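You operate a simulated robot arm through the tools that you are given. There is no shell and no other tool. Be economical: measure what you need, move in short steps, check, and stop when the job is done.

You are at the controls of a simulated two-armed robot. One attempt, no reset.

JOB
Fit the nozzle that the job card names.
Fine: first stop the filler, then bleed its air; old nozzle in the blue rack, latch down, then air back on. Where these are worked on the way, their far stop is far enough and under half their travel is too little: yellow latch.

Only the result counts: the job must be done as asked and must still hold three seconds after the hand-in. Knocking over, shifting, dropping, spilling or breaking anything else fails it.

ROBOT AND FRAMES
Two 7-joint arms with two-finger parallel grippers on one trunk, hanging from a carriage that runs on a gantry, over the field with the corners [-2039, 243], [-2039, -1037], [261, -1037], [261, 243] (x, y) and turns from -5.899 to 6.109 rad about z. Base frame: it is fixed where the carriage stands at the start and does not move with it; the origin is on the floor, on the carriage's upright axis, x ahead of it, y to its left, z up. Lengths are in mm, angles in rad, forces in N, time in s.
The left shoulder is at the start at [40, 173, 1497], the right one opposite. Each reaches about 891 mm from its shoulder. Places, roughly: dose knob [600, -100, 1100]; drain valve [600, 0, 1100]; fill button [600, -300, 1100]; filler start button [600, 0, 1300]; filter clamp [700, -100, 1300]; grey rag (11x7x3 cm) [800, -300, 800]; height handwheel [400, -300, 600]; lock handwheel [400, 0, 600]; middle slot of the blue rack [500, -400, 800]; nozzle holder of the filler [500, -200, 1000]; prime button [600, -200, 1100]; reset button [600, -300, 1200]; small steel table [600, -200, 800]; steel cabinet door [400, -200, 300]; steel lid [700, -200, 1900]; yellow latch [500, -200, 1100]. Payload 3.43 kg a hand.
Tool frame (each hand has its own): the origin (TCP) lies between the finger pads and is the grasp point; the fingertips stand 30 mm ahead of it; z points along the fingers, y is the line along which they close. The gripper opens to 94 mm. The fingers are 28 mm wide and 10 mm thick; the gripper's body (50 by 96 mm) begins 55 mm behind the TCP.
Orientation is that of the tool frame in the base frame, as a unit quaternion [w, x, y, z]. With the fingers straight down and closing along the base's y, the tool's x points along the base's -x, its y along +y and its z along -z.

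CONTROLS
- The arms move only by the tool jog_arm. It takes "left_plan", "right_plan" or both (then of equal length, played together; a hand with none holds still); each is a list of rows, each an object (a shift or turn left out is 0, a gripper value left out holds the last) with "slide": the shift along the tool's x, y, z in m, a list of three; "delta_rot": the turn, a rotation vector about the tool's x, y, z in rad, a list of three; "jaw": the opening, from 0 (shut) to 1 (fully open). In form: [{"slide": [tx, ty, tz], "delta_rot": [wx, wy, wz], "jaw": jaw}, ...]. A call has 1 to 10 rows; each row shifts and turns the commanded pose from where the row before left it, along the tool's axes as they then stand. Rows are played at 5 a second. More than 50 mm and 0.15 rad between two rows, or a gripper value outside its range, and nothing of the call is played. A pose out of reach is approached as far as the arm can. The call stops where the force on the tool passes 70 N (or 10 N more than at its start, if that is more) or the arm is blocked; 0.2 s more then pass. Each finger travels about 72 mm/s and halts on what it meets, pressing with about 42 N; the grip force reading is that of the motor and also rises with nothing between the fingers. The clock runs only during rows and for 0.2 s after the last one: add rows that do not move to give the fingers time. The reply holds the time, the measured pose of the TCP, the force on the tool along the base axes, the opening and the grip force, in the units named above and with some noise, with the torque about the TCP (base axes, N m) and any sound that the robot's microphone picked up.
- Cameras (640 x 400 px; columns grow to the right, rows downward): "scene" is now at [219.2, -42.3, 1777.7]; the picture's right is [-0.58, -0.82, 0.00], its down [-0.67, 0.48, -0.57] and it looks along [0.46, -0.33, -0.82] (base axes); focal length 248 px, centre (320, 200). "left" rides on the left gripper at [76, -14, -102] in its tool frame; the picture's right is [0.18, 0.98, 0.00], its down [-0.75, 0.14, -0.64] and it looks along [-0.63, 0.12, 0.77] (tool axes); focal length 243 px, centre (320, 200). "right" rides on the right gripper at [76, 14, -102] in its tool frame; the picture's right is [-0.18, 0.98, 0.00], its down [-0.75, -0.14, -0.64] and it looks along [-0.63, -0.12, 0.77] (tool axes); focal length 243 px, centre (320, 200).
- get_image(camera): a new picture of that camera. No time passes.
- lift_body(by): slides the trunk up (or, below 0, down) by that many mm; the arms and the scene camera ride with it, the base frame stays. It gives what a move gives, with no picture.
- roll_base(legs): drives the robot by 1 to 6 legs, each [ahead, left, turn to the left] in mm, mm and rad, along the robot's own axes; the way and the turn of a leg run together, so that a leg with both is an arc; at most 1500 mm and 3.142 rad a leg. The arms and the cameras ride along, it lands a little off, and it stops where it bumps. It keeps to its track: a leg is cut to what the track allows. It gives what a move gives.
- pan_tilt(pan, tilt): turns the head with the scene camera to pan (to the left, within 1.501 rad either way) and tilt (down, from -0.506 to 1.204), counted from straight ahead of the robot. It gives what a move gives.
- pixel_to_xyz(camera, pixels): there is no depth. For up to 12 entries [column, row, z] of the newest picture of that camera ("zoom" is the newest enlarged one), the place [x, y] in the base frame at which the ray of that pixel passes the height z, good to about 2 mm. No time passes.
- close_up(camera, box): a new picture of the part [left, top, right, bottom] of that camera's present view, enlarged. No time passes.
- hand_in(): hands the job in; it is judged then, once.

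Keep the steps short. Do not move on a guess: measure, check each grasp and each placing, and mend mistakes. In all there are 80 turns and 78 pictures (those below and enlarged ones count). Leave the grippers open and the arms clear of the work at the hand-in unless told otherwise, and finish with a single line.

The tools are called after "Emit:" as name(argument=value, ...) on one line, values as JSON. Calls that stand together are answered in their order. jog_arm: Moves the arms, as the interface text tells. Its arguments: {"type":"object","properties":{"left_plan":{"type":"array","items":{"type":"object","properties":{"slide":{"type":"array","items":{"type":"number"}},"delta_rot":{"type":"array","items":{"type":"number"}},"jaw":{"type":"number"}}}},"right_plan":{"type":"array","items":{"type":"object","properties":{"slide":{"type":"array","items":{"type":"number"}},"delta_rot":{"type":"array","items":{"type":"number"}},"jaw":{"type":"number"}}}}},"required":[]} The other tools are called the same way: lift_body (by) slides the trunk up or down; roll_base (legs) drives the base; pan_tilt (pan, tilt) turns the head that bears the scene camera; get_image (camera) takes a picture; pixel_to_xyz (camera, pixels) gives the place at which the rays of pixels pass given heights; close_up (camera, box) takes an enlarged picture of a part of a camera's view; hand_in () hands the job in.

At the start:

```text
clock: 0.0
left_ee_pos: [535.4, -60.7, 1470.3]
left_tcp_rot: [0.0, 0.001, 1.0, 0.0]
left_force: [-0.1, -0.5, -0.4]
left_torque: [-0.02, -0.02, 0.0]
left_grip_width: 93.9
left_grip_force: 0.1
right_ee_pos: [309.7, -436.5, 1430.5]
right_tcp_rot: [0.0, 0.0, 1.0, 0.0]
right_force: [0.3, 0.7, -0.5]
right_torque: [0.04, 0.02, 0.01]
right_grip_width: 94.1
right_grip_force: 0.1
trunk travel left (down, up): [-650.0, 131.0]
robot x, y, heading: [1.3, -0.4, 0.004]
head pan, tilt: [-0.618, 0.965]
```

scene: 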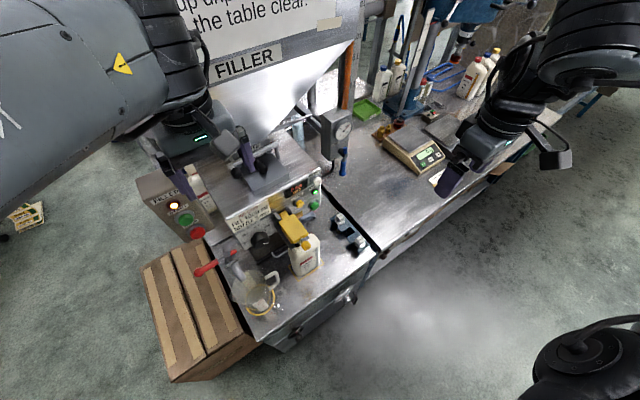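
right: 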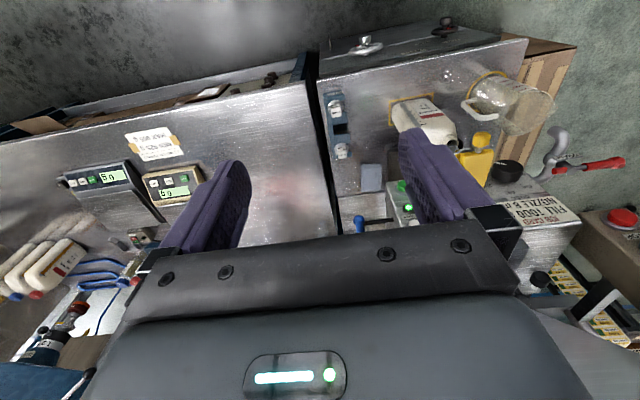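
left: 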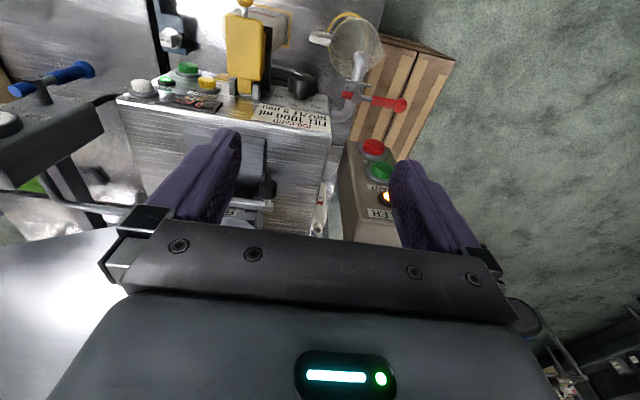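

I see the filler with its job card, yellow latch, blue rack and red/green buttons. First I enlarge the relevant parts to read them.

Emit:
close_up(camera="scene", box=[130, 160, 390, 330])

Emit:
close_up(camera="left", box=[100, 0, 460, 225])

Emit:
close_up(camera="right", box=[310, 40, 640, 250])

```text
2.35 times, centred on (260, 245) of scene
```

zoom: 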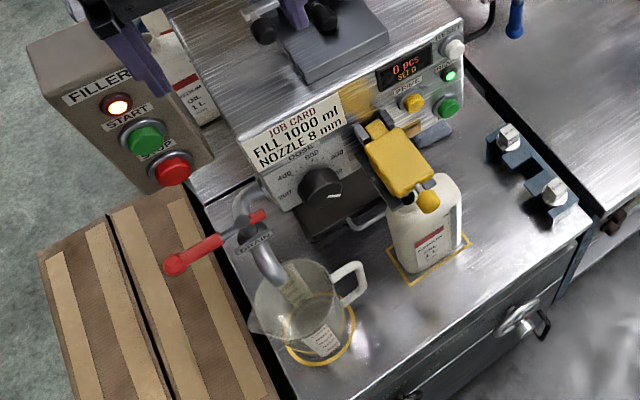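

```text
1.78 times, centred on (280, 112) of left
```

zoom: 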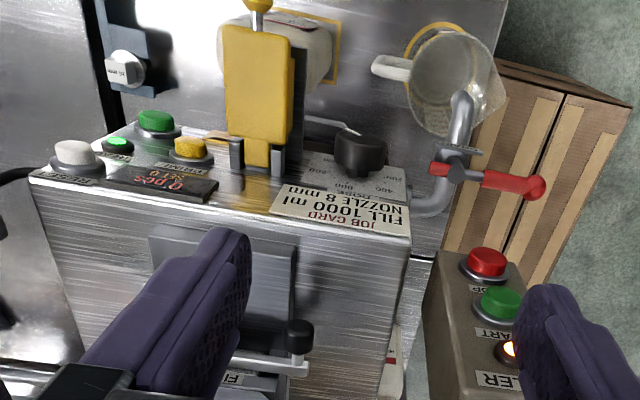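

```text
1.90 times, centred on (475, 145) of right
```

zoom: 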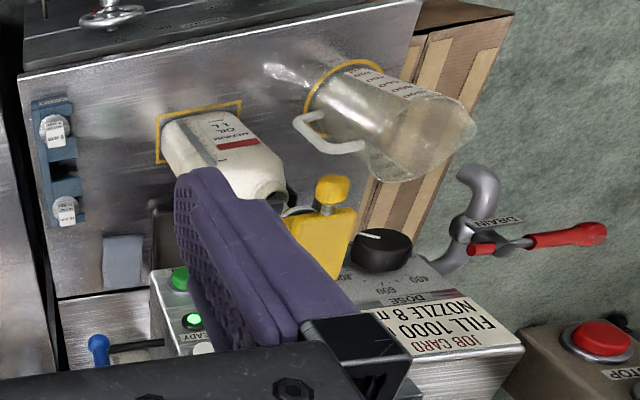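

The card reads "FILL 1000 ml, NOZZLE 8 mm". The air gauge with its blue lever is at the right of the filler. I enlarge the gauge, the rack and the sign.

Emit:
close_up(camera="scene", box=[280, 90, 400, 180])

Emit:
close_up(camera="scene", box=[310, 190, 390, 260])

Emit:
close_up(camera="scene", box=[220, 190, 340, 280])

Emit:
close_up(camera="left", box=[0, 0, 200, 220])

Emit:
pan_tilt(pan=-0.4, tilt=0.3)

Emit:
get_image(camera="scene")

```text
4.44 times, centred on (340, 135) of scene
```

zoom: 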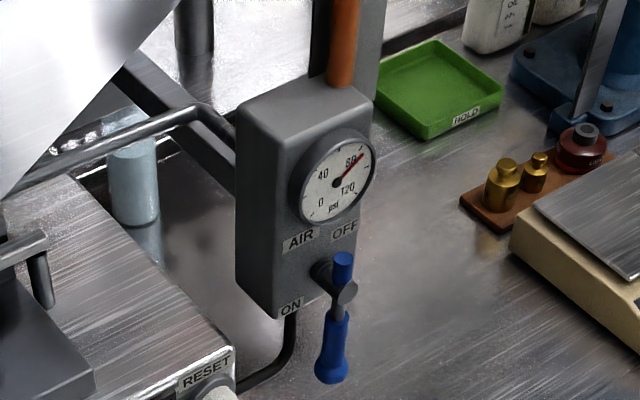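

```text
5.71 times, centred on (350, 225) of scene
```

zoom: 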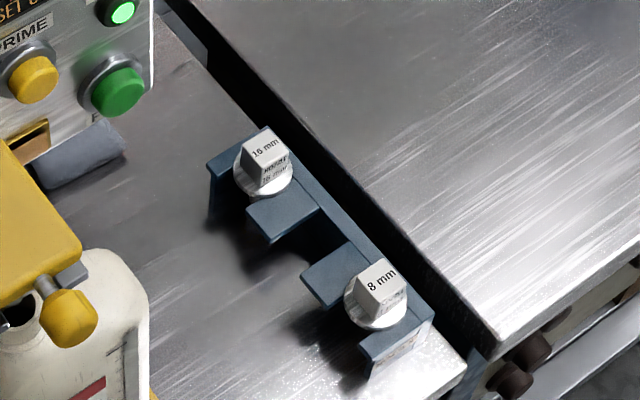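

```text
4.44 times, centred on (280, 235) of scene
```

zoom: 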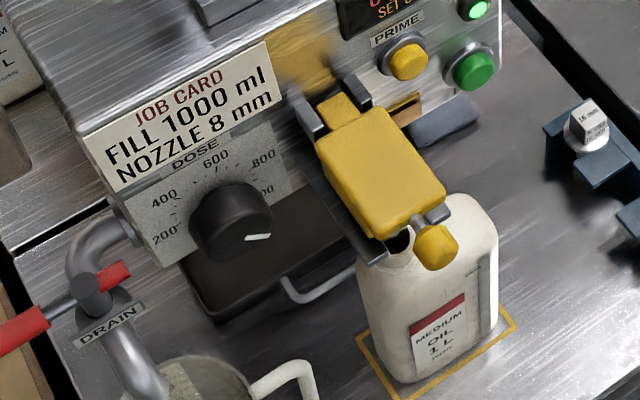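

```text
1.82 times, centred on (100, 110) of left
```

zoom: 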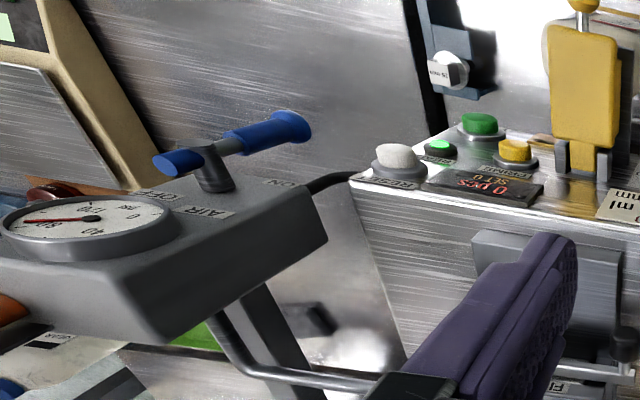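

```text
clock: 1.0
left_ee_pos: [536.3, -60.1, 1470.0]
left_tcp_rot: [0.0, 0.0, 1.0, -0.001]
left_force: [0.5, 0.9, 0.1]
left_torque: [0.03, 0.02, -0.01]
left_grip_width: 94.2
left_grip_force: 0.0
right_ee_pos: [309.8, -434.8, 1430.6]
right_tcp_rot: [0.0, 0.001, 1.0, 0.0]
right_force: [-1.4, -0.4, 0.5]
right_torque: [-0.01, -0.04, 0.03]
right_grip_width: 93.8
right_grip_force: 0.0
trunk travel left (down, up): [-650.0, 131.0]
robot x, y, heading: [-2.7, -2.2, -0.001]
head pan, tilt: [-0.4, 0.3]
```

```text
67 pictures are left
```

scene: 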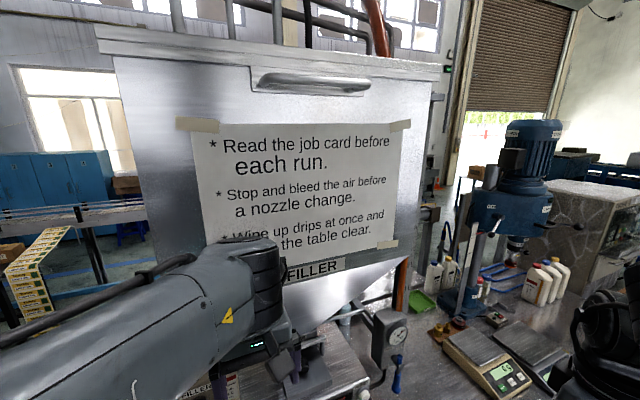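

The wall sign says to stop and bleed the air before a nozzle change, and to wipe drips. Now I back off and lower the trunk so I can see the front of the filler.

Emit:
roll_base(legs=[[-350, 0, 0]])

Emit:
lift_body(by=-350)

Emit:
pan_tilt(pan=-0.25, tilt=0.45)

Emit:
get_image(camera="scene")

Emit:
get_image(camera="left")

Emit:
get_image(camera="right")

```text
clock: 3.3
left_ee_pos: [183.0, -60.1, 1469.9]
left_tcp_rot: [0.0, 0.0, 1.0, 0.001]
left_force: [-0.1, -1.0, -0.6]
left_torque: [0.0, 0.03, 0.01]
left_grip_width: 94.1
left_grip_force: 0.0
right_ee_pos: [-41.4, -435.0, 1430.5]
right_tcp_rot: [0.0, -0.001, 1.0, 0.0]
right_force: [-0.7, 0.2, 0.4]
right_torque: [0.0, 0.0, 0.03]
right_grip_width: 94.0
right_grip_force: 0.1
trunk travel left (down, up): [-650.0, 131.0]
robot x, y, heading: [-351.6, -2.0, -0.004]
head pan, tilt: [-0.4, 0.3]
```

```text
clock: 6.7
left_ee_pos: [183.2, -59.3, 1120.3]
left_tcp_rot: [0.0, 0.0, 1.0, 0.0]
left_force: [0.2, -0.8, 0.3]
left_torque: [0.02, -0.02, 0.04]
left_grip_width: 94.0
left_grip_force: 0.1
right_ee_pos: [-42.6, -435.3, 1081.3]
right_tcp_rot: [0.0, -0.001, 1.0, 0.0]
right_force: [1.2, -0.5, 0.0]
right_torque: [0.0, 0.0, -0.01]
right_grip_width: 93.8
right_grip_force: 0.0
trunk travel left (down, up): [-300.0, 481.0]
robot x, y, heading: [-351.0, 2.0, 0.001]
head pan, tilt: [-0.4, 0.3]
```

```text
clock: 7.4
left_ee_pos: [183.5, -58.4, 1120.3]
left_tcp_rot: [0.0, 0.0, 1.0, 0.0]
left_force: [0.4, -0.1, -0.7]
left_torque: [0.01, -0.02, -0.02]
left_grip_width: 93.9
left_grip_force: 0.0
right_ee_pos: [-42.0, -435.5, 1080.7]
right_tcp_rot: [0.001, -0.001, 1.0, 0.0]
right_force: [-0.8, -0.4, -0.2]
right_torque: [-0.01, -0.03, 0.02]
right_grip_width: 94.0
right_grip_force: 0.0
trunk travel left (down, up): [-300.0, 481.0]
robot x, y, heading: [-353.0, 2.3, -0.004]
head pan, tilt: [-0.25, 0.45]
```

```text
66 pictures are left
```

scene: 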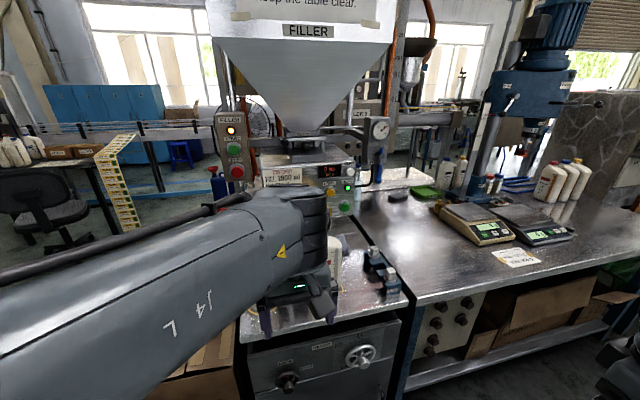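

```text
65 pictures are left
```

left: 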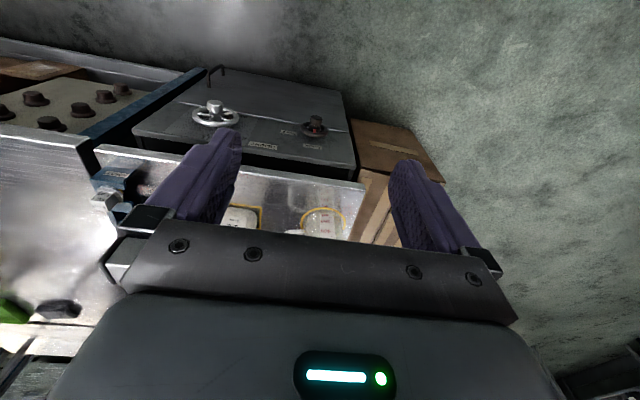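

```text
64 pictures are left
```

right: 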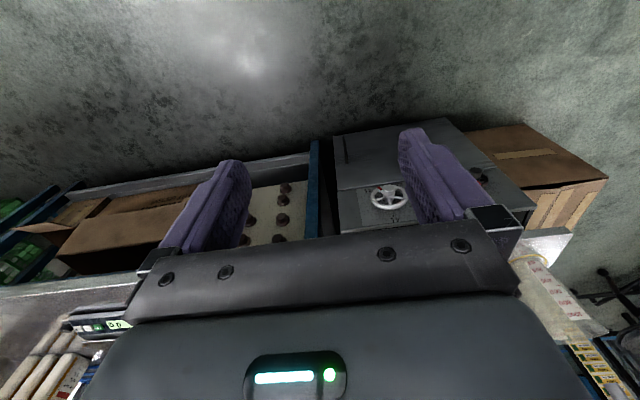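

The left arm blocks the view, so I move it to the left and look again.

Emit:
jog_arm(left_plan=[{"slide": [0, 0.05, 0]}, {"slide": [0, 0.05, 0]}, {"slide": [0, 0.05, 0]}, {"slide": [0, 0.05, 0]}, {"slide": [0, 0.05, 0]}, {"slide": [0, 0.05, 0]}, {"slide": [0, 0.05, 0]}])

Emit:
get_image(camera="scene")

Emit:
close_up(camera="scene", box=[200, 100, 420, 320])

```text
clock: 9.0
left_ee_pos: [57.0, 124.8, 1087.6]
left_tcp_rot: [0.0, 0.0, 1.0, 0.0]
left_force: [-0.3, -0.7, -0.3]
left_torque: [0.01, -0.01, -0.04]
left_grip_width: 94.0
left_grip_force: 0.0
left hand out of reach, approached as far as the arm can: row 2, 3, 4, 5, 6, 7
right_ee_pos: [-41.6, -433.6, 1079.3]
right_tcp_rot: [0.001, 0.0, 1.0, 0.0]
right_force: [-0.2, -0.3, -0.4]
right_torque: [0.0, 0.02, 0.03]
right_grip_width: 94.2
right_grip_force: 0.0
trunk travel left (down, up): [-300.0, 481.0]
robot x, y, heading: [-350.4, -1.7, 0.002]
head pan, tilt: [-0.25, 0.45]
```

```text
63 pictures are left
```

scene: 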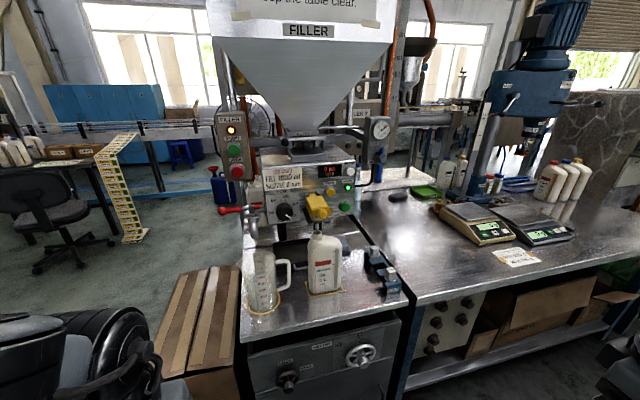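

```text
1.82 times, centred on (310, 210) of scene
```

zoom: 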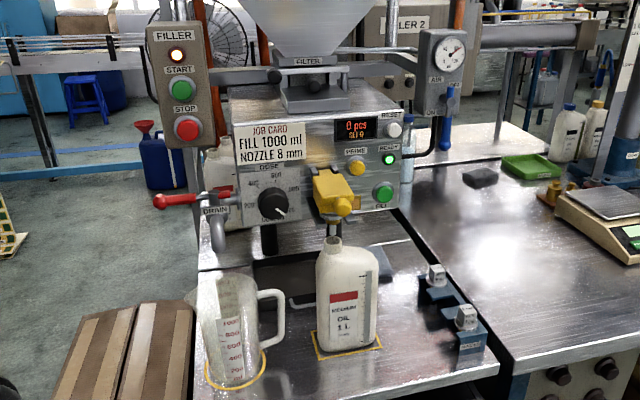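

Emit:
close_up(camera="scene", box=[275, 180, 365, 260])

Emit:
close_up(camera="scene", box=[350, 230, 430, 300])

Emit:
close_up(camera="scene", box=[205, 100, 265, 180])

```text
5.00 times, centred on (320, 220) of scene
```

zoom: 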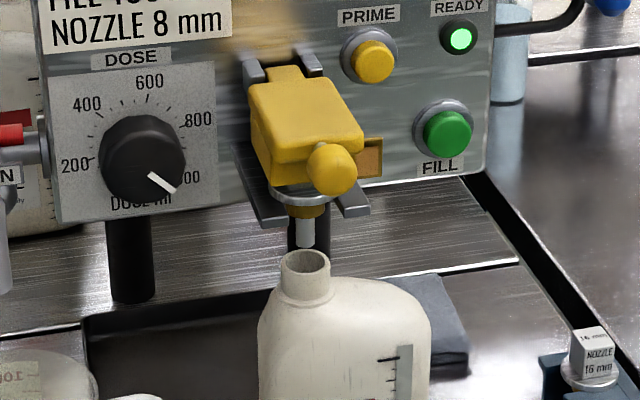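

```text
5.71 times, centred on (390, 265) of scene
```

zoom: 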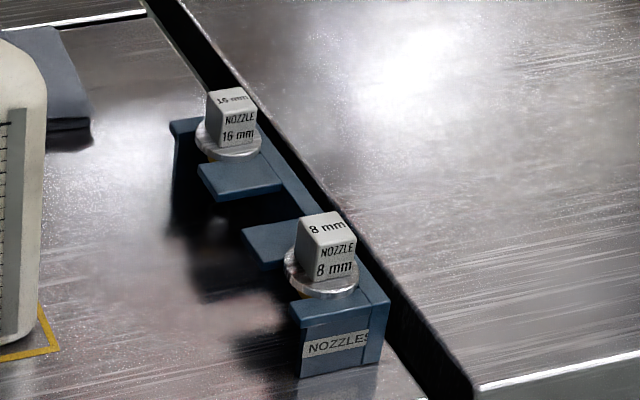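

```text
5.00 times, centred on (235, 140) of scene
```

zoom: 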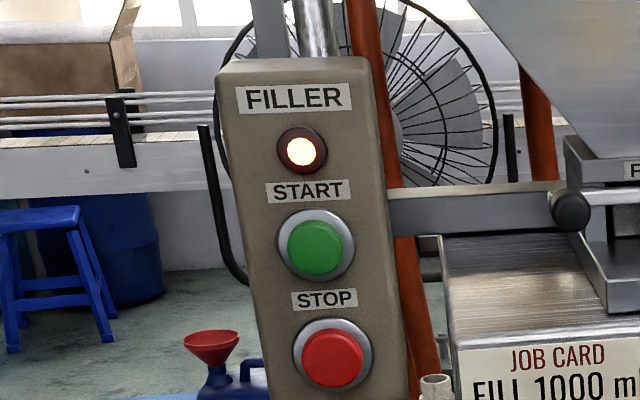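

I see STOP at zoom (332,358), START at (316,248). I measure rays for the key points at several heights.

Emit:
pixel_to_xyz(camera="zoom", pixels=[[332, 358, 1200], [332, 358, 1250], [332, 358, 1300], [316, 248, 1300], [316, 248, 1350], [302, 152, 1350]])

Emit:
pixel_to_xyz(camera="scene", pixels=[[322.8, 213.2, 1050], [322.8, 213.2, 1100], [318, 223, 1050], [318, 223, 1000], [318, 233, 1000], [392, 272, 900], [392, 272, 950], [376, 247, 900], [376, 247, 950], [380, 151, 1250], [380, 183, 1150], [380, 183, 1200]])

```text
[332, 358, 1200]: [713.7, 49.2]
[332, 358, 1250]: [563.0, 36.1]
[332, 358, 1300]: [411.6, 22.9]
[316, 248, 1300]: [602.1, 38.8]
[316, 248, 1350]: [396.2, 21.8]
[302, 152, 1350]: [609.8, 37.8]
```

```text
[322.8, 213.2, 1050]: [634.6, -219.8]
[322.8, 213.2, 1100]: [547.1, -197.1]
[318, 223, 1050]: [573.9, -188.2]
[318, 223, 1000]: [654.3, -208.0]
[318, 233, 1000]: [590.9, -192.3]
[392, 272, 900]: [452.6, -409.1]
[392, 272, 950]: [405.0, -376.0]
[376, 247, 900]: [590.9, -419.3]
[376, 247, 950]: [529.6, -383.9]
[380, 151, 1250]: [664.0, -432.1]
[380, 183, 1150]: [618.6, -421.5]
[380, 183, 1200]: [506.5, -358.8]
```

Rays from both views place STOP near (623, 41, 1230). I raise the trunk 200 mm, then turn the left hand to point forward with the jaws shut.

Emit:
lift_body(by=200)

Emit:
jog_arm(left_plan=[{"slide": [-0.03, 0, 0], "jaw": 0}, {"delta_rot": [0, -0.15, 0]}, {"delta_rot": [0, -0.15, 0]}, {"delta_rot": [0, -0.15, 0]}, {"delta_rot": [0, -0.15, 0]}, {"delta_rot": [0, -0.15, 0]}, {"delta_rot": [0, -0.15, 0]}, {"delta_rot": [0, -0.15, 0]}, {"delta_rot": [0, -0.15, 0]}, {"delta_rot": [0, -0.15, 0]}])

```text
clock: 11.2
left_ee_pos: [56.6, 124.7, 1287.2]
left_tcp_rot: [0.001, -0.001, 1.0, 0.0]
left_force: [0.7, -0.1, 0.1]
left_torque: [0.0, -0.01, -0.02]
left_grip_width: 94.1
left_grip_force: 0.2
right_ee_pos: [-41.9, -435.8, 1280.0]
right_tcp_rot: [0.0, -0.001, 1.0, 0.0]
right_force: [0.4, 0.1, -1.2]
right_torque: [0.03, 0.02, 0.0]
right_grip_width: 94.1
right_grip_force: 0.0
trunk travel left (down, up): [-500.0, 281.0]
robot x, y, heading: [-349.5, -4.2, 0.001]
head pan, tilt: [-0.25, 0.45]
```

```text
clock: 13.4
left_ee_pos: [98.0, 97.4, 1286.1]
left_tcp_rot: [0.626, 0.0, 0.78, 0.0]
left_force: [0.2, -0.1, 0.4]
left_torque: [-0.02, -0.02, 0.0]
left_grip_width: 0.0
left_grip_force: 33.1
left hand out of reach, approached as far as the arm can: row 1, 8, 9, 10
right_ee_pos: [-41.8, -434.8, 1281.1]
right_tcp_rot: [0.0, -0.001, 1.0, 0.0]
right_force: [-0.2, -0.3, 0.4]
right_torque: [0.04, -0.05, 0.0]
right_grip_width: 94.0
right_grip_force: 0.0
trunk travel left (down, up): [-500.0, 281.0]
robot x, y, heading: [-351.7, -2.6, -0.003]
head pan, tilt: [-0.25, 0.45]
```

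The left hand now points forward with its jaws shut. I drive 250 mm ahead and look.

Emit:
roll_base(legs=[[250, 0, 0]])

Emit:
get_image(camera="scene")

```text
clock: 15.2
left_ee_pos: [349.1, 96.6, 1286.4]
left_tcp_rot: [0.625, 0.0, 0.781, 0.0]
left_force: [0.2, 0.6, -0.1]
left_torque: [0.0, -0.03, -0.02]
left_grip_width: 0.0
left_grip_force: 33.3
right_ee_pos: [207.7, -436.2, 1281.4]
right_tcp_rot: [0.001, 0.001, 1.0, 0.0]
right_force: [0.2, -0.3, -0.2]
right_torque: [-0.04, 0.04, 0.01]
right_grip_width: 93.8
right_grip_force: 0.1
trunk travel left (down, up): [-500.0, 281.0]
robot x, y, heading: [-102.6, -1.8, -0.005]
head pan, tilt: [-0.25, 0.45]
```

```text
58 pictures are left
```

scene: 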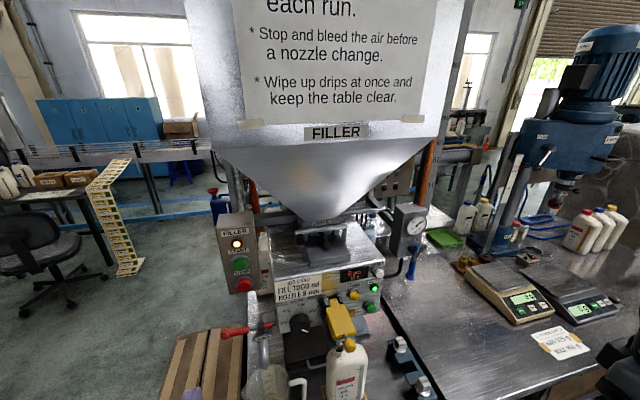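

STOP is at (244,286). I measure its ray again from this spot, plus the latch, nozzle and gauge points.

Emit:
close_up(camera="scene", box=[200, 205, 300, 305])

Emit:
pixel_to_xyz(camera="scene", pixels=[[244, 286, 1220], [244, 286, 1240], [244, 286, 1260], [349, 345, 1050], [349, 345, 1100], [397, 344, 900], [397, 344, 930], [425, 386, 900], [425, 386, 930], [411, 250, 1200], [411, 250, 1150], [415, 226, 1250]])

Emit:
close_up(camera="scene", box=[280, 270, 440, 400])

Emit:
close_up(camera="scene", box=[370, 190, 450, 290])

```text
4.00 times, centred on (250, 255) of scene
```

zoom: 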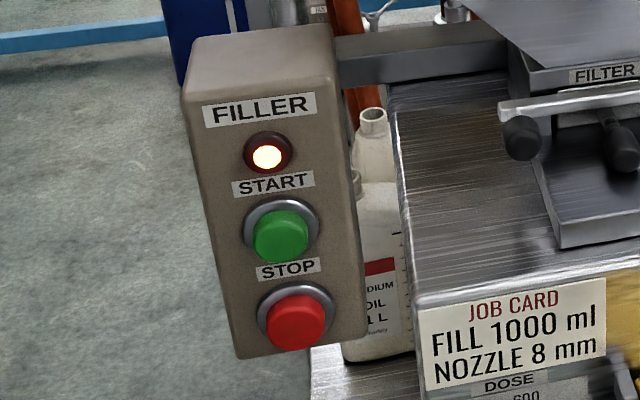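

```text
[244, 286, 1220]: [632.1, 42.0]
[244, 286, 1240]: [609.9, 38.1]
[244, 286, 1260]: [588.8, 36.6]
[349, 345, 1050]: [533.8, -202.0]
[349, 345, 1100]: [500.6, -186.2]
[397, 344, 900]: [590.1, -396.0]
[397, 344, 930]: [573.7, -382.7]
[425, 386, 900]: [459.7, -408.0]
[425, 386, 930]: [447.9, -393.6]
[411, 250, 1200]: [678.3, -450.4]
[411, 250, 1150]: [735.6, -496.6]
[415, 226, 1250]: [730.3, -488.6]
```

```text
3.08 times, centred on (360, 335) of scene
```

zoom: 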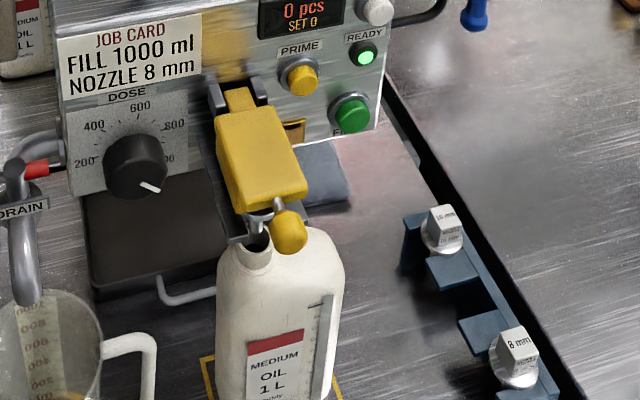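

```text
4.00 times, centred on (410, 240) of scene
```

zoom: 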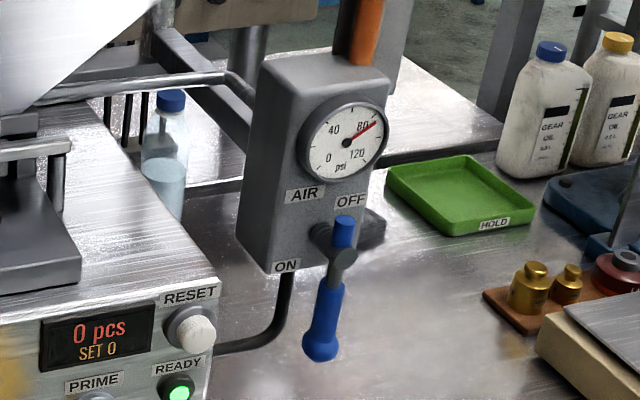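

STOP triangulates to about (621, 40, 1231) from all three views. I bring the left fingertips in front of it.

Emit:
jog_arm(left_plan=[{"slide": [0.001, -0.011, 0.031]}, {"slide": [0.001, -0.011, 0.031]}, {"slide": [0.001, -0.011, 0.031]}, {"slide": [0.001, -0.012, 0.031]}, {"slide": [0.002, -0.012, 0.031]}])

```text
clock: 16.4
left_ee_pos: [499.4, 39.9, 1246.3]
left_tcp_rot: [0.625, 0.0, 0.78, 0.0]
left_force: [0.1, -0.4, -1.1]
left_torque: [0.0, -0.02, -0.01]
left_grip_width: 0.2
left_grip_force: 32.9
right_ee_pos: [206.6, -436.6, 1280.8]
right_tcp_rot: [0.0, 0.0, 1.0, 0.0]
right_force: [0.5, 0.0, -0.1]
right_torque: [0.02, -0.02, 0.02]
right_grip_width: 93.9
right_grip_force: 0.0
trunk travel left (down, up): [-500.0, 281.0]
robot x, y, heading: [-102.7, -0.2, -0.0]
head pan, tilt: [-0.25, 0.45]
```

Emit:
jog_arm(left_plan=[{"slide": [-0.01, 0, 0.03]}, {"slide": [0, 0, 0.03]}])

Emit:
close_up(camera="scene", box=[190, 205, 310, 325])

```text
clock: 17.0
left_ee_pos: [558.0, 40.3, 1243.0]
left_tcp_rot: [0.625, 0.001, 0.78, 0.0]
left_force: [0.1, 0.1, -0.3]
left_torque: [0.04, -0.04, -0.01]
left_grip_width: 0.0
left_grip_force: 33.2
right_ee_pos: [207.2, -435.5, 1280.7]
right_tcp_rot: [0.0, 0.001, 1.0, 0.0]
right_force: [1.0, 0.5, -0.8]
right_torque: [-0.01, 0.03, 0.0]
right_grip_width: 93.9
right_grip_force: 0.0
trunk travel left (down, up): [-500.0, 281.0]
robot x, y, heading: [-104.6, -0.3, -0.003]
head pan, tilt: [-0.25, 0.45]
```

```text
3.33 times, centred on (250, 265) of scene
```

zoom: 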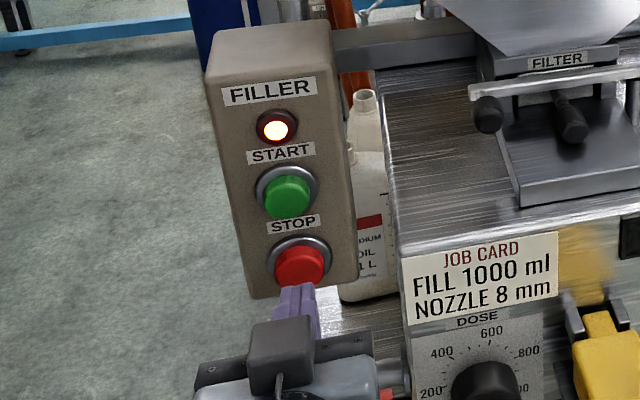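

The fingertips are right in front of STOP. I press in small steps.

Emit:
jog_arm(left_plan=[{"slide": [0, 0, 0.015]}, {"slide": [0, 0, 0.01]}, {"slide": [0, 0, 0.008]}, {"slide": [0, 0, 0.006]}, {"slide": [0, 0, 0.006]}])

Emit:
close_up(camera="scene", box=[190, 205, 310, 325])

```text
clock: 18.4
left_ee_pos: [589.4, 39.0, 1230.0]
left_tcp_rot: [0.624, 0.003, 0.782, -0.002]
left_force: [-29.1, 3.2, 10.2]
left_torque: [0.02, -0.69, 0.13]
left_grip_width: 0.3
left_grip_force: 33.2
right_ee_pos: [195.4, -432.2, 1276.9]
right_tcp_rot: [-0.004, 0.0, 1.0, 0.001]
right_force: [-0.4, 0.7, 0.9]
right_torque: [-0.05, 0.01, -0.01]
right_grip_width: 93.9
right_grip_force: 0.1
trunk travel left (down, up): [-500.0, 281.0]
robot x, y, heading: [-107.5, -2.4, 0.001]
head pan, tilt: [-0.25, 0.45]
heard: click
stopped in row 5 (left hand): the force on the tool passed its limit at 70 N (the readings are from after the stop); the commanded pose is now the measured one
```

```text
3.33 times, centred on (250, 265) of scene
```

zoom: 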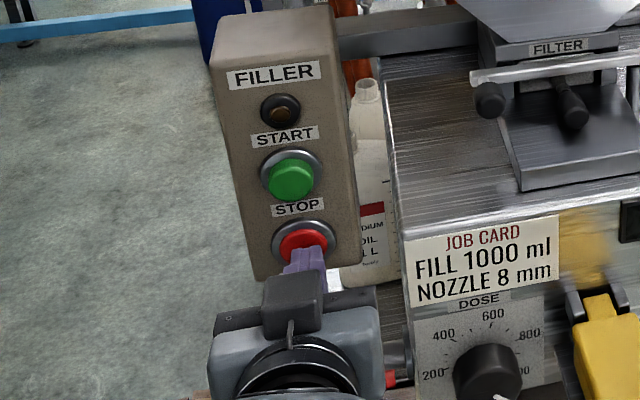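

A click, and the lamp is out, so the filler is stopped. I retract the left hand straight back, and prepare the right hand by turning it forward.

Emit:
jog_arm(left_plan=[{"slide": [0, 0, -0.03]}, {"slide": [0, 0, -0.045]}, {"slide": [0, 0, -0.045]}, {"slide": [0, 0, -0.045]}, {"slide": [0, 0.03, -0.035]}, {"slide": [0, 0.045, 0]}, {"slide": [0, 0.045, 0]}])

Emit:
jog_arm(right_plan=[{"delta_rot": [0, -0.15, 0]}, {"delta_rot": [0, -0.15, 0]}, {"delta_rot": [0, -0.15, 0]}, {"delta_rot": [0, -0.15, 0]}, {"delta_rot": [0, -0.15, 0]}, {"delta_rot": [0, -0.15, 0]}, {"delta_rot": [0, -0.15, 0]}, {"delta_rot": [0, -0.15, 0]}, {"delta_rot": [0, -0.15, 0]}])

Emit:
pan_tilt(pan=-0.6, tilt=0.65)

Emit:
get_image(camera="scene")

```text
clock: 20.0
left_ee_pos: [405.3, 160.8, 1277.9]
left_tcp_rot: [0.627, 0.002, 0.779, -0.001]
left_force: [0.2, -0.2, 0.9]
left_torque: [-0.02, -0.01, -0.03]
left_grip_width: 0.2
left_grip_force: 33.0
right_ee_pos: [205.8, -433.2, 1280.8]
right_tcp_rot: [0.001, 0.001, 1.0, 0.001]
right_force: [-0.6, -0.2, -0.4]
right_torque: [0.0, 0.04, 0.03]
right_grip_width: 93.8
right_grip_force: 0.0
trunk travel left (down, up): [-500.0, 281.0]
robot x, y, heading: [-106.9, 1.9, -0.002]
head pan, tilt: [-0.25, 0.45]
```

```text
clock: 22.0
left_ee_pos: [406.9, 158.7, 1278.1]
left_tcp_rot: [0.627, 0.001, 0.779, -0.002]
left_force: [1.0, 0.2, -0.4]
left_torque: [-0.01, 0.05, 0.0]
left_grip_width: 0.1
left_grip_force: 33.1
right_ee_pos: [305.7, -405.2, 1333.9]
right_tcp_rot: [0.493, 0.007, 0.87, 0.001]
right_force: [0.2, 0.6, 0.1]
right_torque: [0.01, 0.0, -0.01]
right_grip_width: 93.8
right_grip_force: 0.0
right hand out of reach, approached as far as the arm can: row 4, 5, 6, 7, 8, 9
trunk travel left (down, up): [-500.0, 281.0]
robot x, y, heading: [-103.7, -1.0, -0.006]
head pan, tilt: [-0.25, 0.45]
```

```text
clock: 22.8
left_ee_pos: [405.7, 160.4, 1277.9]
left_tcp_rot: [0.626, 0.001, 0.78, -0.001]
left_force: [-0.7, 0.2, 0.6]
left_torque: [0.0, 0.0, 0.0]
left_grip_width: 0.0
left_grip_force: 33.3
right_ee_pos: [304.6, -404.7, 1334.4]
right_tcp_rot: [0.491, 0.006, 0.871, 0.001]
right_force: [-0.1, 0.7, -0.3]
right_torque: [0.07, 0.03, 0.01]
right_grip_width: 93.9
right_grip_force: 0.2
trunk travel left (down, up): [-500.0, 281.0]
robot x, y, heading: [-101.6, 0.2, 0.003]
head pan, tilt: [-0.6, 0.649]
```

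```text
52 pictures are left
```

scene: 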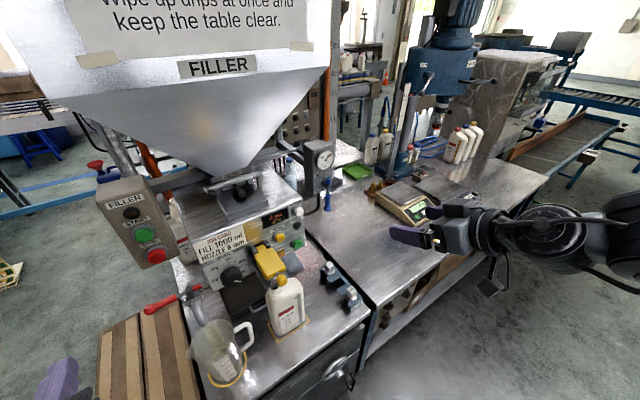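

The arms are clear. Now the air valve: I enlarge the gauge and the lever at (325,195) and measure.

Emit:
close_up(camera="scene", box=[290, 130, 360, 220])

Emit:
pixel_to_xyz(camera="scene", pixels=[[327, 187, 1150], [327, 187, 1200], [327, 187, 1250], [327, 187, 1300], [327, 208, 1150], [327, 208, 1200], [327, 208, 1250]])

Emit:
get_image(camera="right")

```text
4.44 times, centred on (325, 175) of scene
```

zoom: 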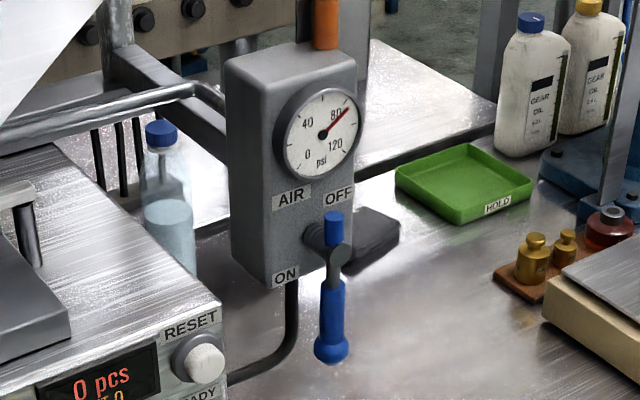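

```text
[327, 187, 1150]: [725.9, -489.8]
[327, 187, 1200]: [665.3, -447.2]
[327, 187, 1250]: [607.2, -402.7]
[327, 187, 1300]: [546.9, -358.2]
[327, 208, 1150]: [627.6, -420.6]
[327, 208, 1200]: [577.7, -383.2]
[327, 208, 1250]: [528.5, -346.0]
```

```text
50 pictures are left
```

right: 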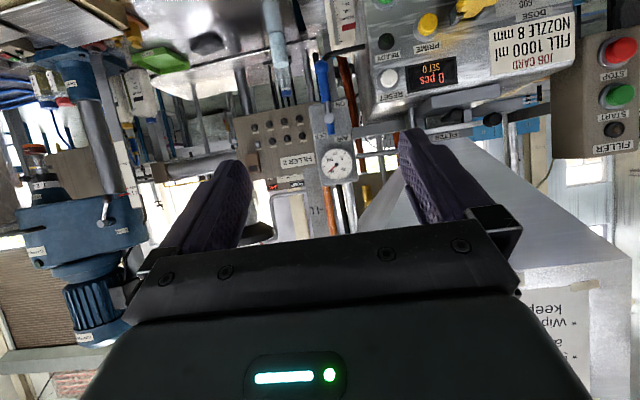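

The right camera also sees the lever (pivot about (330,117), handle end about (321,62)). I use it to triangulate.

Emit:
close_up(camera="right", box=[290, 40, 380, 190])

Emit:
pixel_to_xyz(camera="right", pixels=[[330, 117, 1200], [330, 117, 1250], [330, 117, 1230], [321, 64, 1150], [321, 64, 1200]])

```text
2.67 times, centred on (335, 115) of right
```

zoom: 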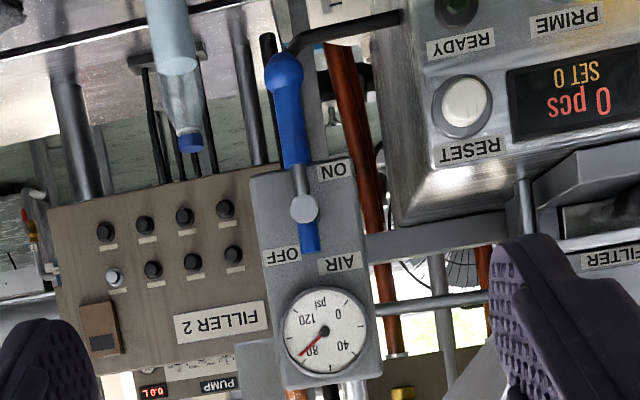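

```text
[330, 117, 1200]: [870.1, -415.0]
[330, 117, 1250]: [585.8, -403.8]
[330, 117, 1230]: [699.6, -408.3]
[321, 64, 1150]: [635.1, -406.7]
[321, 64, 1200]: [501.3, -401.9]
```

The lever pivot triangulates to about (605,-404,1247) with the handle end near (602,-404,1168). I will push the handle toward OFF with shut fingers from its left side. First I stage the right hand in front.

Emit:
jog_arm(right_plan=[{"slide": [0.004, 0.006, 0.0434], "jaw": 0}, {"slide": [0.004, 0.006, 0.0434]}, {"slide": [0.004, 0.006, 0.0434]}, {"slide": [0.004, 0.006, 0.0434]}, {"slide": [0.004, 0.006, 0.0434]}, {"delta_rot": [0, -0.125, 0]}, {"delta_rot": [0, -0.125, 0]}, {"delta_rot": [0, -0.125, 0]}])

Emit:
get_image(camera="scene")

```text
clock: 24.6
left_ee_pos: [405.2, 159.6, 1277.2]
left_tcp_rot: [0.627, 0.002, 0.779, -0.001]
left_force: [-0.3, 0.1, 0.0]
left_torque: [0.0, 0.02, -0.03]
left_grip_width: 0.0
left_grip_force: 32.4
right_ee_pos: [479.9, -374.9, 1204.8]
right_tcp_rot: [0.646, 0.006, 0.764, -0.001]
right_force: [0.3, 0.7, 0.6]
right_torque: [0.0, 0.0, 0.01]
right_grip_width: 0.0
right_grip_force: 33.5
trunk travel left (down, up): [-500.0, 281.0]
robot x, y, heading: [-104.2, 1.7, -0.003]
head pan, tilt: [-0.6, 0.649]
```

```text
48 pictures are left
```

scene: 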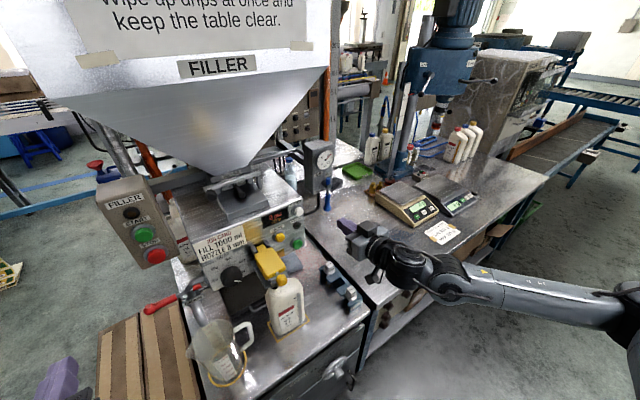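

Emit:
jog_arm(right_plan=[{"slide": [0, -0.002, 0.04]}, {"slide": [0, 0, 0.03]}, {"slide": [0, 0, 0.02]}, {"slide": [0, 0, 0.01]}])

Emit:
close_up(camera="scene", box=[280, 130, 380, 240])

Emit:
get_image(camera="right")

```text
clock: 25.6
left_ee_pos: [406.9, 159.6, 1278.0]
left_tcp_rot: [0.627, 0.001, 0.779, -0.001]
left_force: [0.5, 0.1, 0.4]
left_torque: [-0.03, 0.0, 0.01]
left_grip_width: 0.0
left_grip_force: 33.1
right_ee_pos: [579.4, -378.6, 1189.2]
right_tcp_rot: [0.646, 0.006, 0.763, 0.0]
right_force: [0.1, -0.2, -1.0]
right_torque: [0.0, 0.01, -0.02]
right_grip_width: 0.0
right_grip_force: 33.2
trunk travel left (down, up): [-500.0, 281.0]
robot x, y, heading: [-104.6, -2.3, 0.001]
head pan, tilt: [-0.6, 0.649]
```

```text
3.64 times, centred on (330, 185) of scene
```

zoom: 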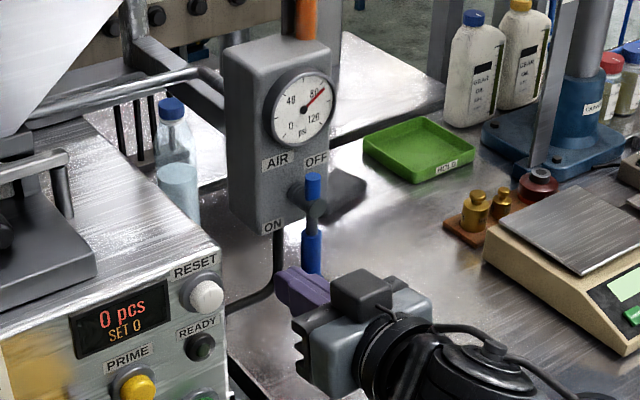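

```text
46 pictures are left
```

right: 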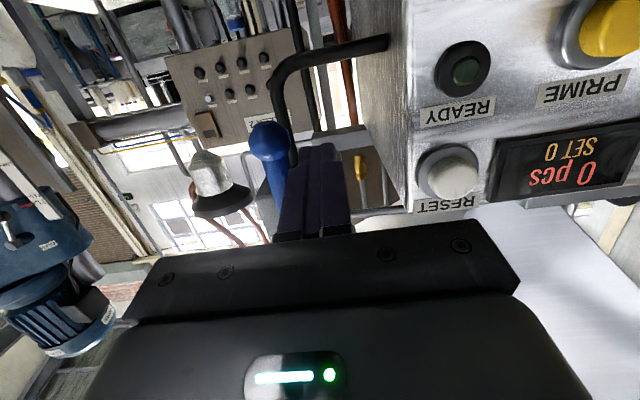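

The fingers stand just left of the blue handle. I push it along an arc toward OFF.

Emit:
jog_arm(right_plan=[{"slide": [0.006, -0.015, 0.001]}, {"slide": [0, -0.024, 0]}, {"slide": [-0.006, -0.017, -0.001]}, {"slide": [-0.01, -0.015, -0.002]}, {"slide": [-0.0133, -0.012, -0.0023]}, {"slide": [-0.0158, -0.008, -0.0027]}, {"slide": [-0.0118, -0.003, -0.002]}])

Emit:
close_up(camera="scene", box=[280, 130, 380, 240])

```text
clock: 27.2
left_ee_pos: [405.7, 160.6, 1277.9]
left_tcp_rot: [0.626, 0.001, 0.78, -0.001]
left_force: [0.5, 0.0, -0.4]
left_torque: [0.01, 0.01, 0.02]
left_grip_width: 0.0
left_grip_force: 32.9
right_ee_pos: [576.4, -470.3, 1232.5]
right_tcp_rot: [0.641, 0.006, 0.767, 0.0]
right_force: [3.5, -0.2, -16.1]
right_torque: [-0.04, 0.48, -0.07]
right_grip_width: 0.1
right_grip_force: 33.3
trunk travel left (down, up): [-500.0, 281.0]
robot x, y, heading: [-102.1, -1.6, -0.004]
head pan, tilt: [-0.6, 0.649]
```

```text
3.64 times, centred on (330, 185) of scene
```

zoom: 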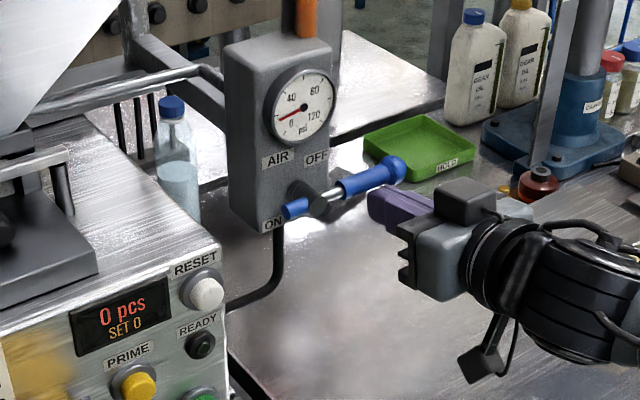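

The lever lies at OFF and the needle is falling. I press a touch more to be sure of the stop, and let the pressure fall.

Emit:
jog_arm(right_plan=[{"slide": [-0.006, 0, -0.001]}, {"slide": [0, 0, 0]}, {"slide": [0, 0, 0]}, {"slide": [0, 0, 0]}])

Emit:
close_up(camera="scene", box=[280, 130, 380, 240])

```text
clock: 28.2
left_ee_pos: [402.5, 160.8, 1277.3]
left_tcp_rot: [0.626, 0.001, 0.78, 0.0]
left_force: [0.6, 0.1, 0.7]
left_torque: [0.0, 0.04, -0.01]
left_grip_width: 0.0
left_grip_force: 32.7
right_ee_pos: [576.0, -471.1, 1234.6]
right_tcp_rot: [0.638, 0.006, 0.77, -0.001]
right_force: [6.1, -6.3, -38.9]
right_torque: [0.05, 1.22, -0.21]
right_grip_width: 0.0
right_grip_force: 32.5
trunk travel left (down, up): [-500.0, 281.0]
robot x, y, heading: [-103.0, -3.5, 0.004]
head pan, tilt: [-0.6, 0.649]
```

```text
3.64 times, centred on (330, 185) of scene
```

zoom: 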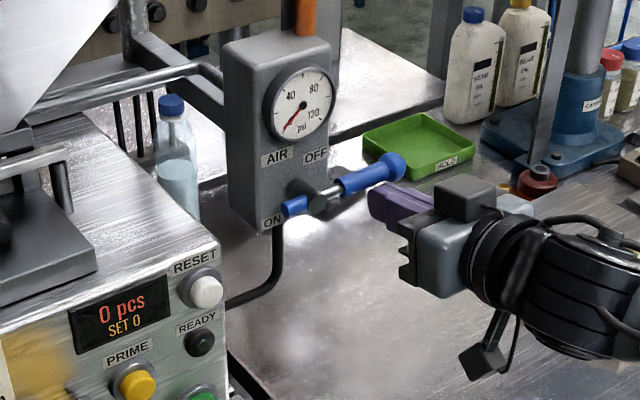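

The lever is at its stop and the needle is at about 0. I retract the right hand (down a little, then back) and look at the latch.

Emit:
jog_arm(right_plan=[{"slide": [0.015, 0, 0]}, {"slide": [0, 0, -0.045]}, {"slide": [0, 0, -0.045]}, {"slide": [0, 0, -0.045]}, {"slide": [0, -0.03, -0.03]}])

Emit:
close_up(camera="scene", box=[200, 180, 380, 320])

Emit:
get_image(camera="right")

```text
clock: 29.4
left_ee_pos: [406.0, 159.6, 1277.6]
left_tcp_rot: [0.627, 0.001, 0.779, -0.002]
left_force: [-0.6, -1.0, 1.0]
left_torque: [0.0, 0.02, 0.07]
left_grip_width: 0.0
left_grip_force: 33.4
right_ee_pos: [411.4, -501.7, 1258.3]
right_tcp_rot: [0.646, 0.006, 0.764, -0.001]
right_force: [-1.2, 0.0, 0.3]
right_torque: [-0.01, -0.04, -0.03]
right_grip_width: 0.0
right_grip_force: 32.9
trunk travel left (down, up): [-500.0, 281.0]
robot x, y, heading: [-104.9, -1.7, 0.001]
head pan, tilt: [-0.6, 0.649]
```

```text
2.86 times, centred on (290, 250) of scene
```

zoom: 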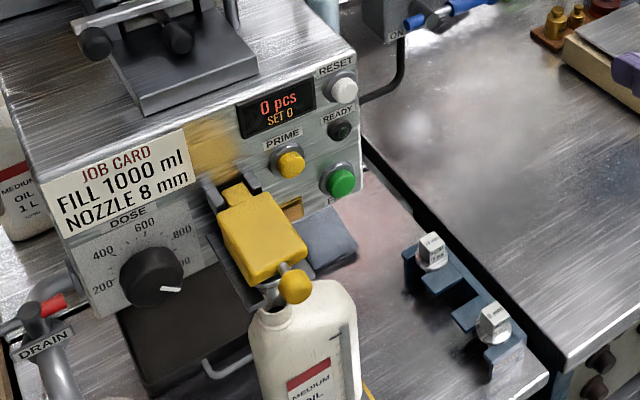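

```text
42 pictures are left
```

right: 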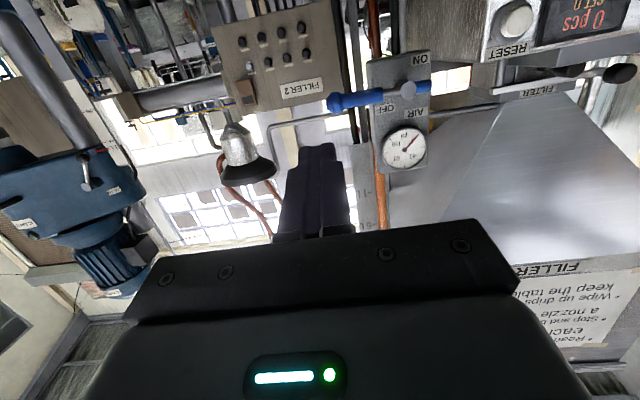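

The air is off. Next I measure the latch: knob at (281.3,280.4), body front edge at about (276,271), hinge brackets at about (251,243).

Emit:
pixel_to_xyz(camera="scene", pixels=[[281.3, 280.4, 1120], [281.3, 280.4, 1140], [281.3, 280.4, 1160], [274, 275, 1140], [274, 275, 1150], [260, 247, 1140], [260, 247, 1160], [260, 247, 1180], [326, 265, 880], [326, 265, 900], [347.5, 291, 880], [347.5, 291, 900]])

Emit:
close_up(camera="scene", box=[240, 225, 310, 305])

```text
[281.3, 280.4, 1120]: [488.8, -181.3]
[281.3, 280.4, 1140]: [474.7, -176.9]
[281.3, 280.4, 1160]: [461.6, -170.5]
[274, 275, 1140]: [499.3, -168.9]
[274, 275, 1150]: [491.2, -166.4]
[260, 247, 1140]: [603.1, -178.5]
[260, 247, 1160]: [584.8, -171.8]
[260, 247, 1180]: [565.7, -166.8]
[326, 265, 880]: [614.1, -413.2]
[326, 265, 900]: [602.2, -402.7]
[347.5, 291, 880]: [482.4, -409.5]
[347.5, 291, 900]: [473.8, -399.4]
```

```text
5.00 times, centred on (275, 265) of scene
```

zoom: 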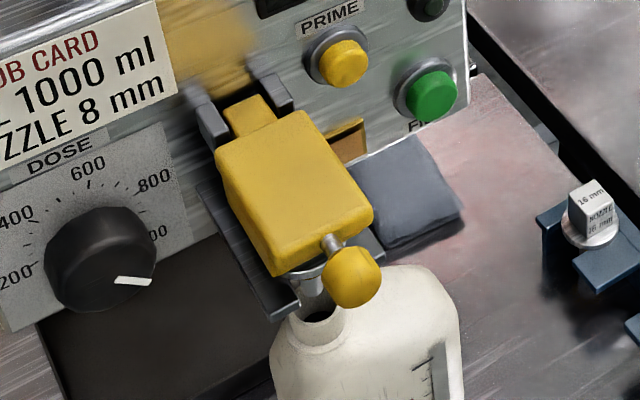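

The knob centre is at (474,-177,1140), and all views agree. I stage the right hand in front of it, jaws half open.

Emit:
jog_arm(right_plan=[{"slide": [0.014, 0.04, 0], "jaw": 0.6}, {"slide": [0.014, 0.04, 0]}, {"slide": [0.014, 0.04, 0]}, {"slide": [0.014, 0.041, 0]}, {"slide": [0.014, 0.041, 0]}, {"slide": [0.014, 0.041, 0]}, {"slide": [0.013, 0.041, 0]}, {"slide": [0.013, 0.041, 0]}])

Emit:
get_image(camera="right")

Emit:
get_image(camera="scene")

```text
clock: 31.2
left_ee_pos: [406.4, 161.1, 1277.7]
left_tcp_rot: [0.626, 0.001, 0.78, -0.001]
left_force: [-0.9, 0.2, 0.5]
left_torque: [0.01, -0.02, -0.02]
left_grip_width: 0.2
left_grip_force: 33.2
right_ee_pos: [397.4, -174.4, 1151.9]
right_tcp_rot: [0.646, 0.007, 0.764, 0.0]
right_force: [0.1, -0.4, -0.2]
right_torque: [-0.03, 0.01, -0.04]
right_grip_width: 56.4
right_grip_force: 0.0
trunk travel left (down, up): [-500.0, 281.0]
robot x, y, heading: [-106.9, -1.0, 0.0]
head pan, tilt: [-0.6, 0.649]
```

```text
40 pictures are left
```

right: 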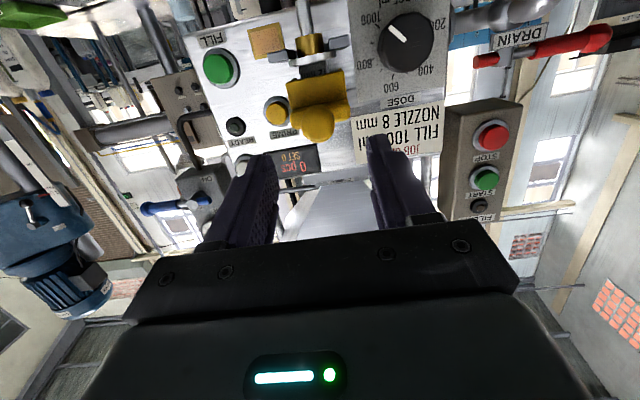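

```text
39 pictures are left
```

scene: 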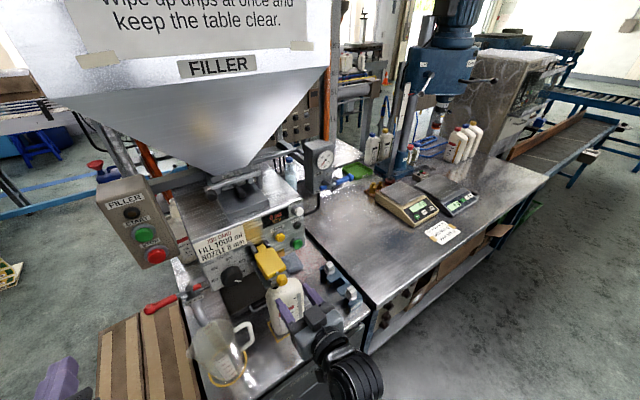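

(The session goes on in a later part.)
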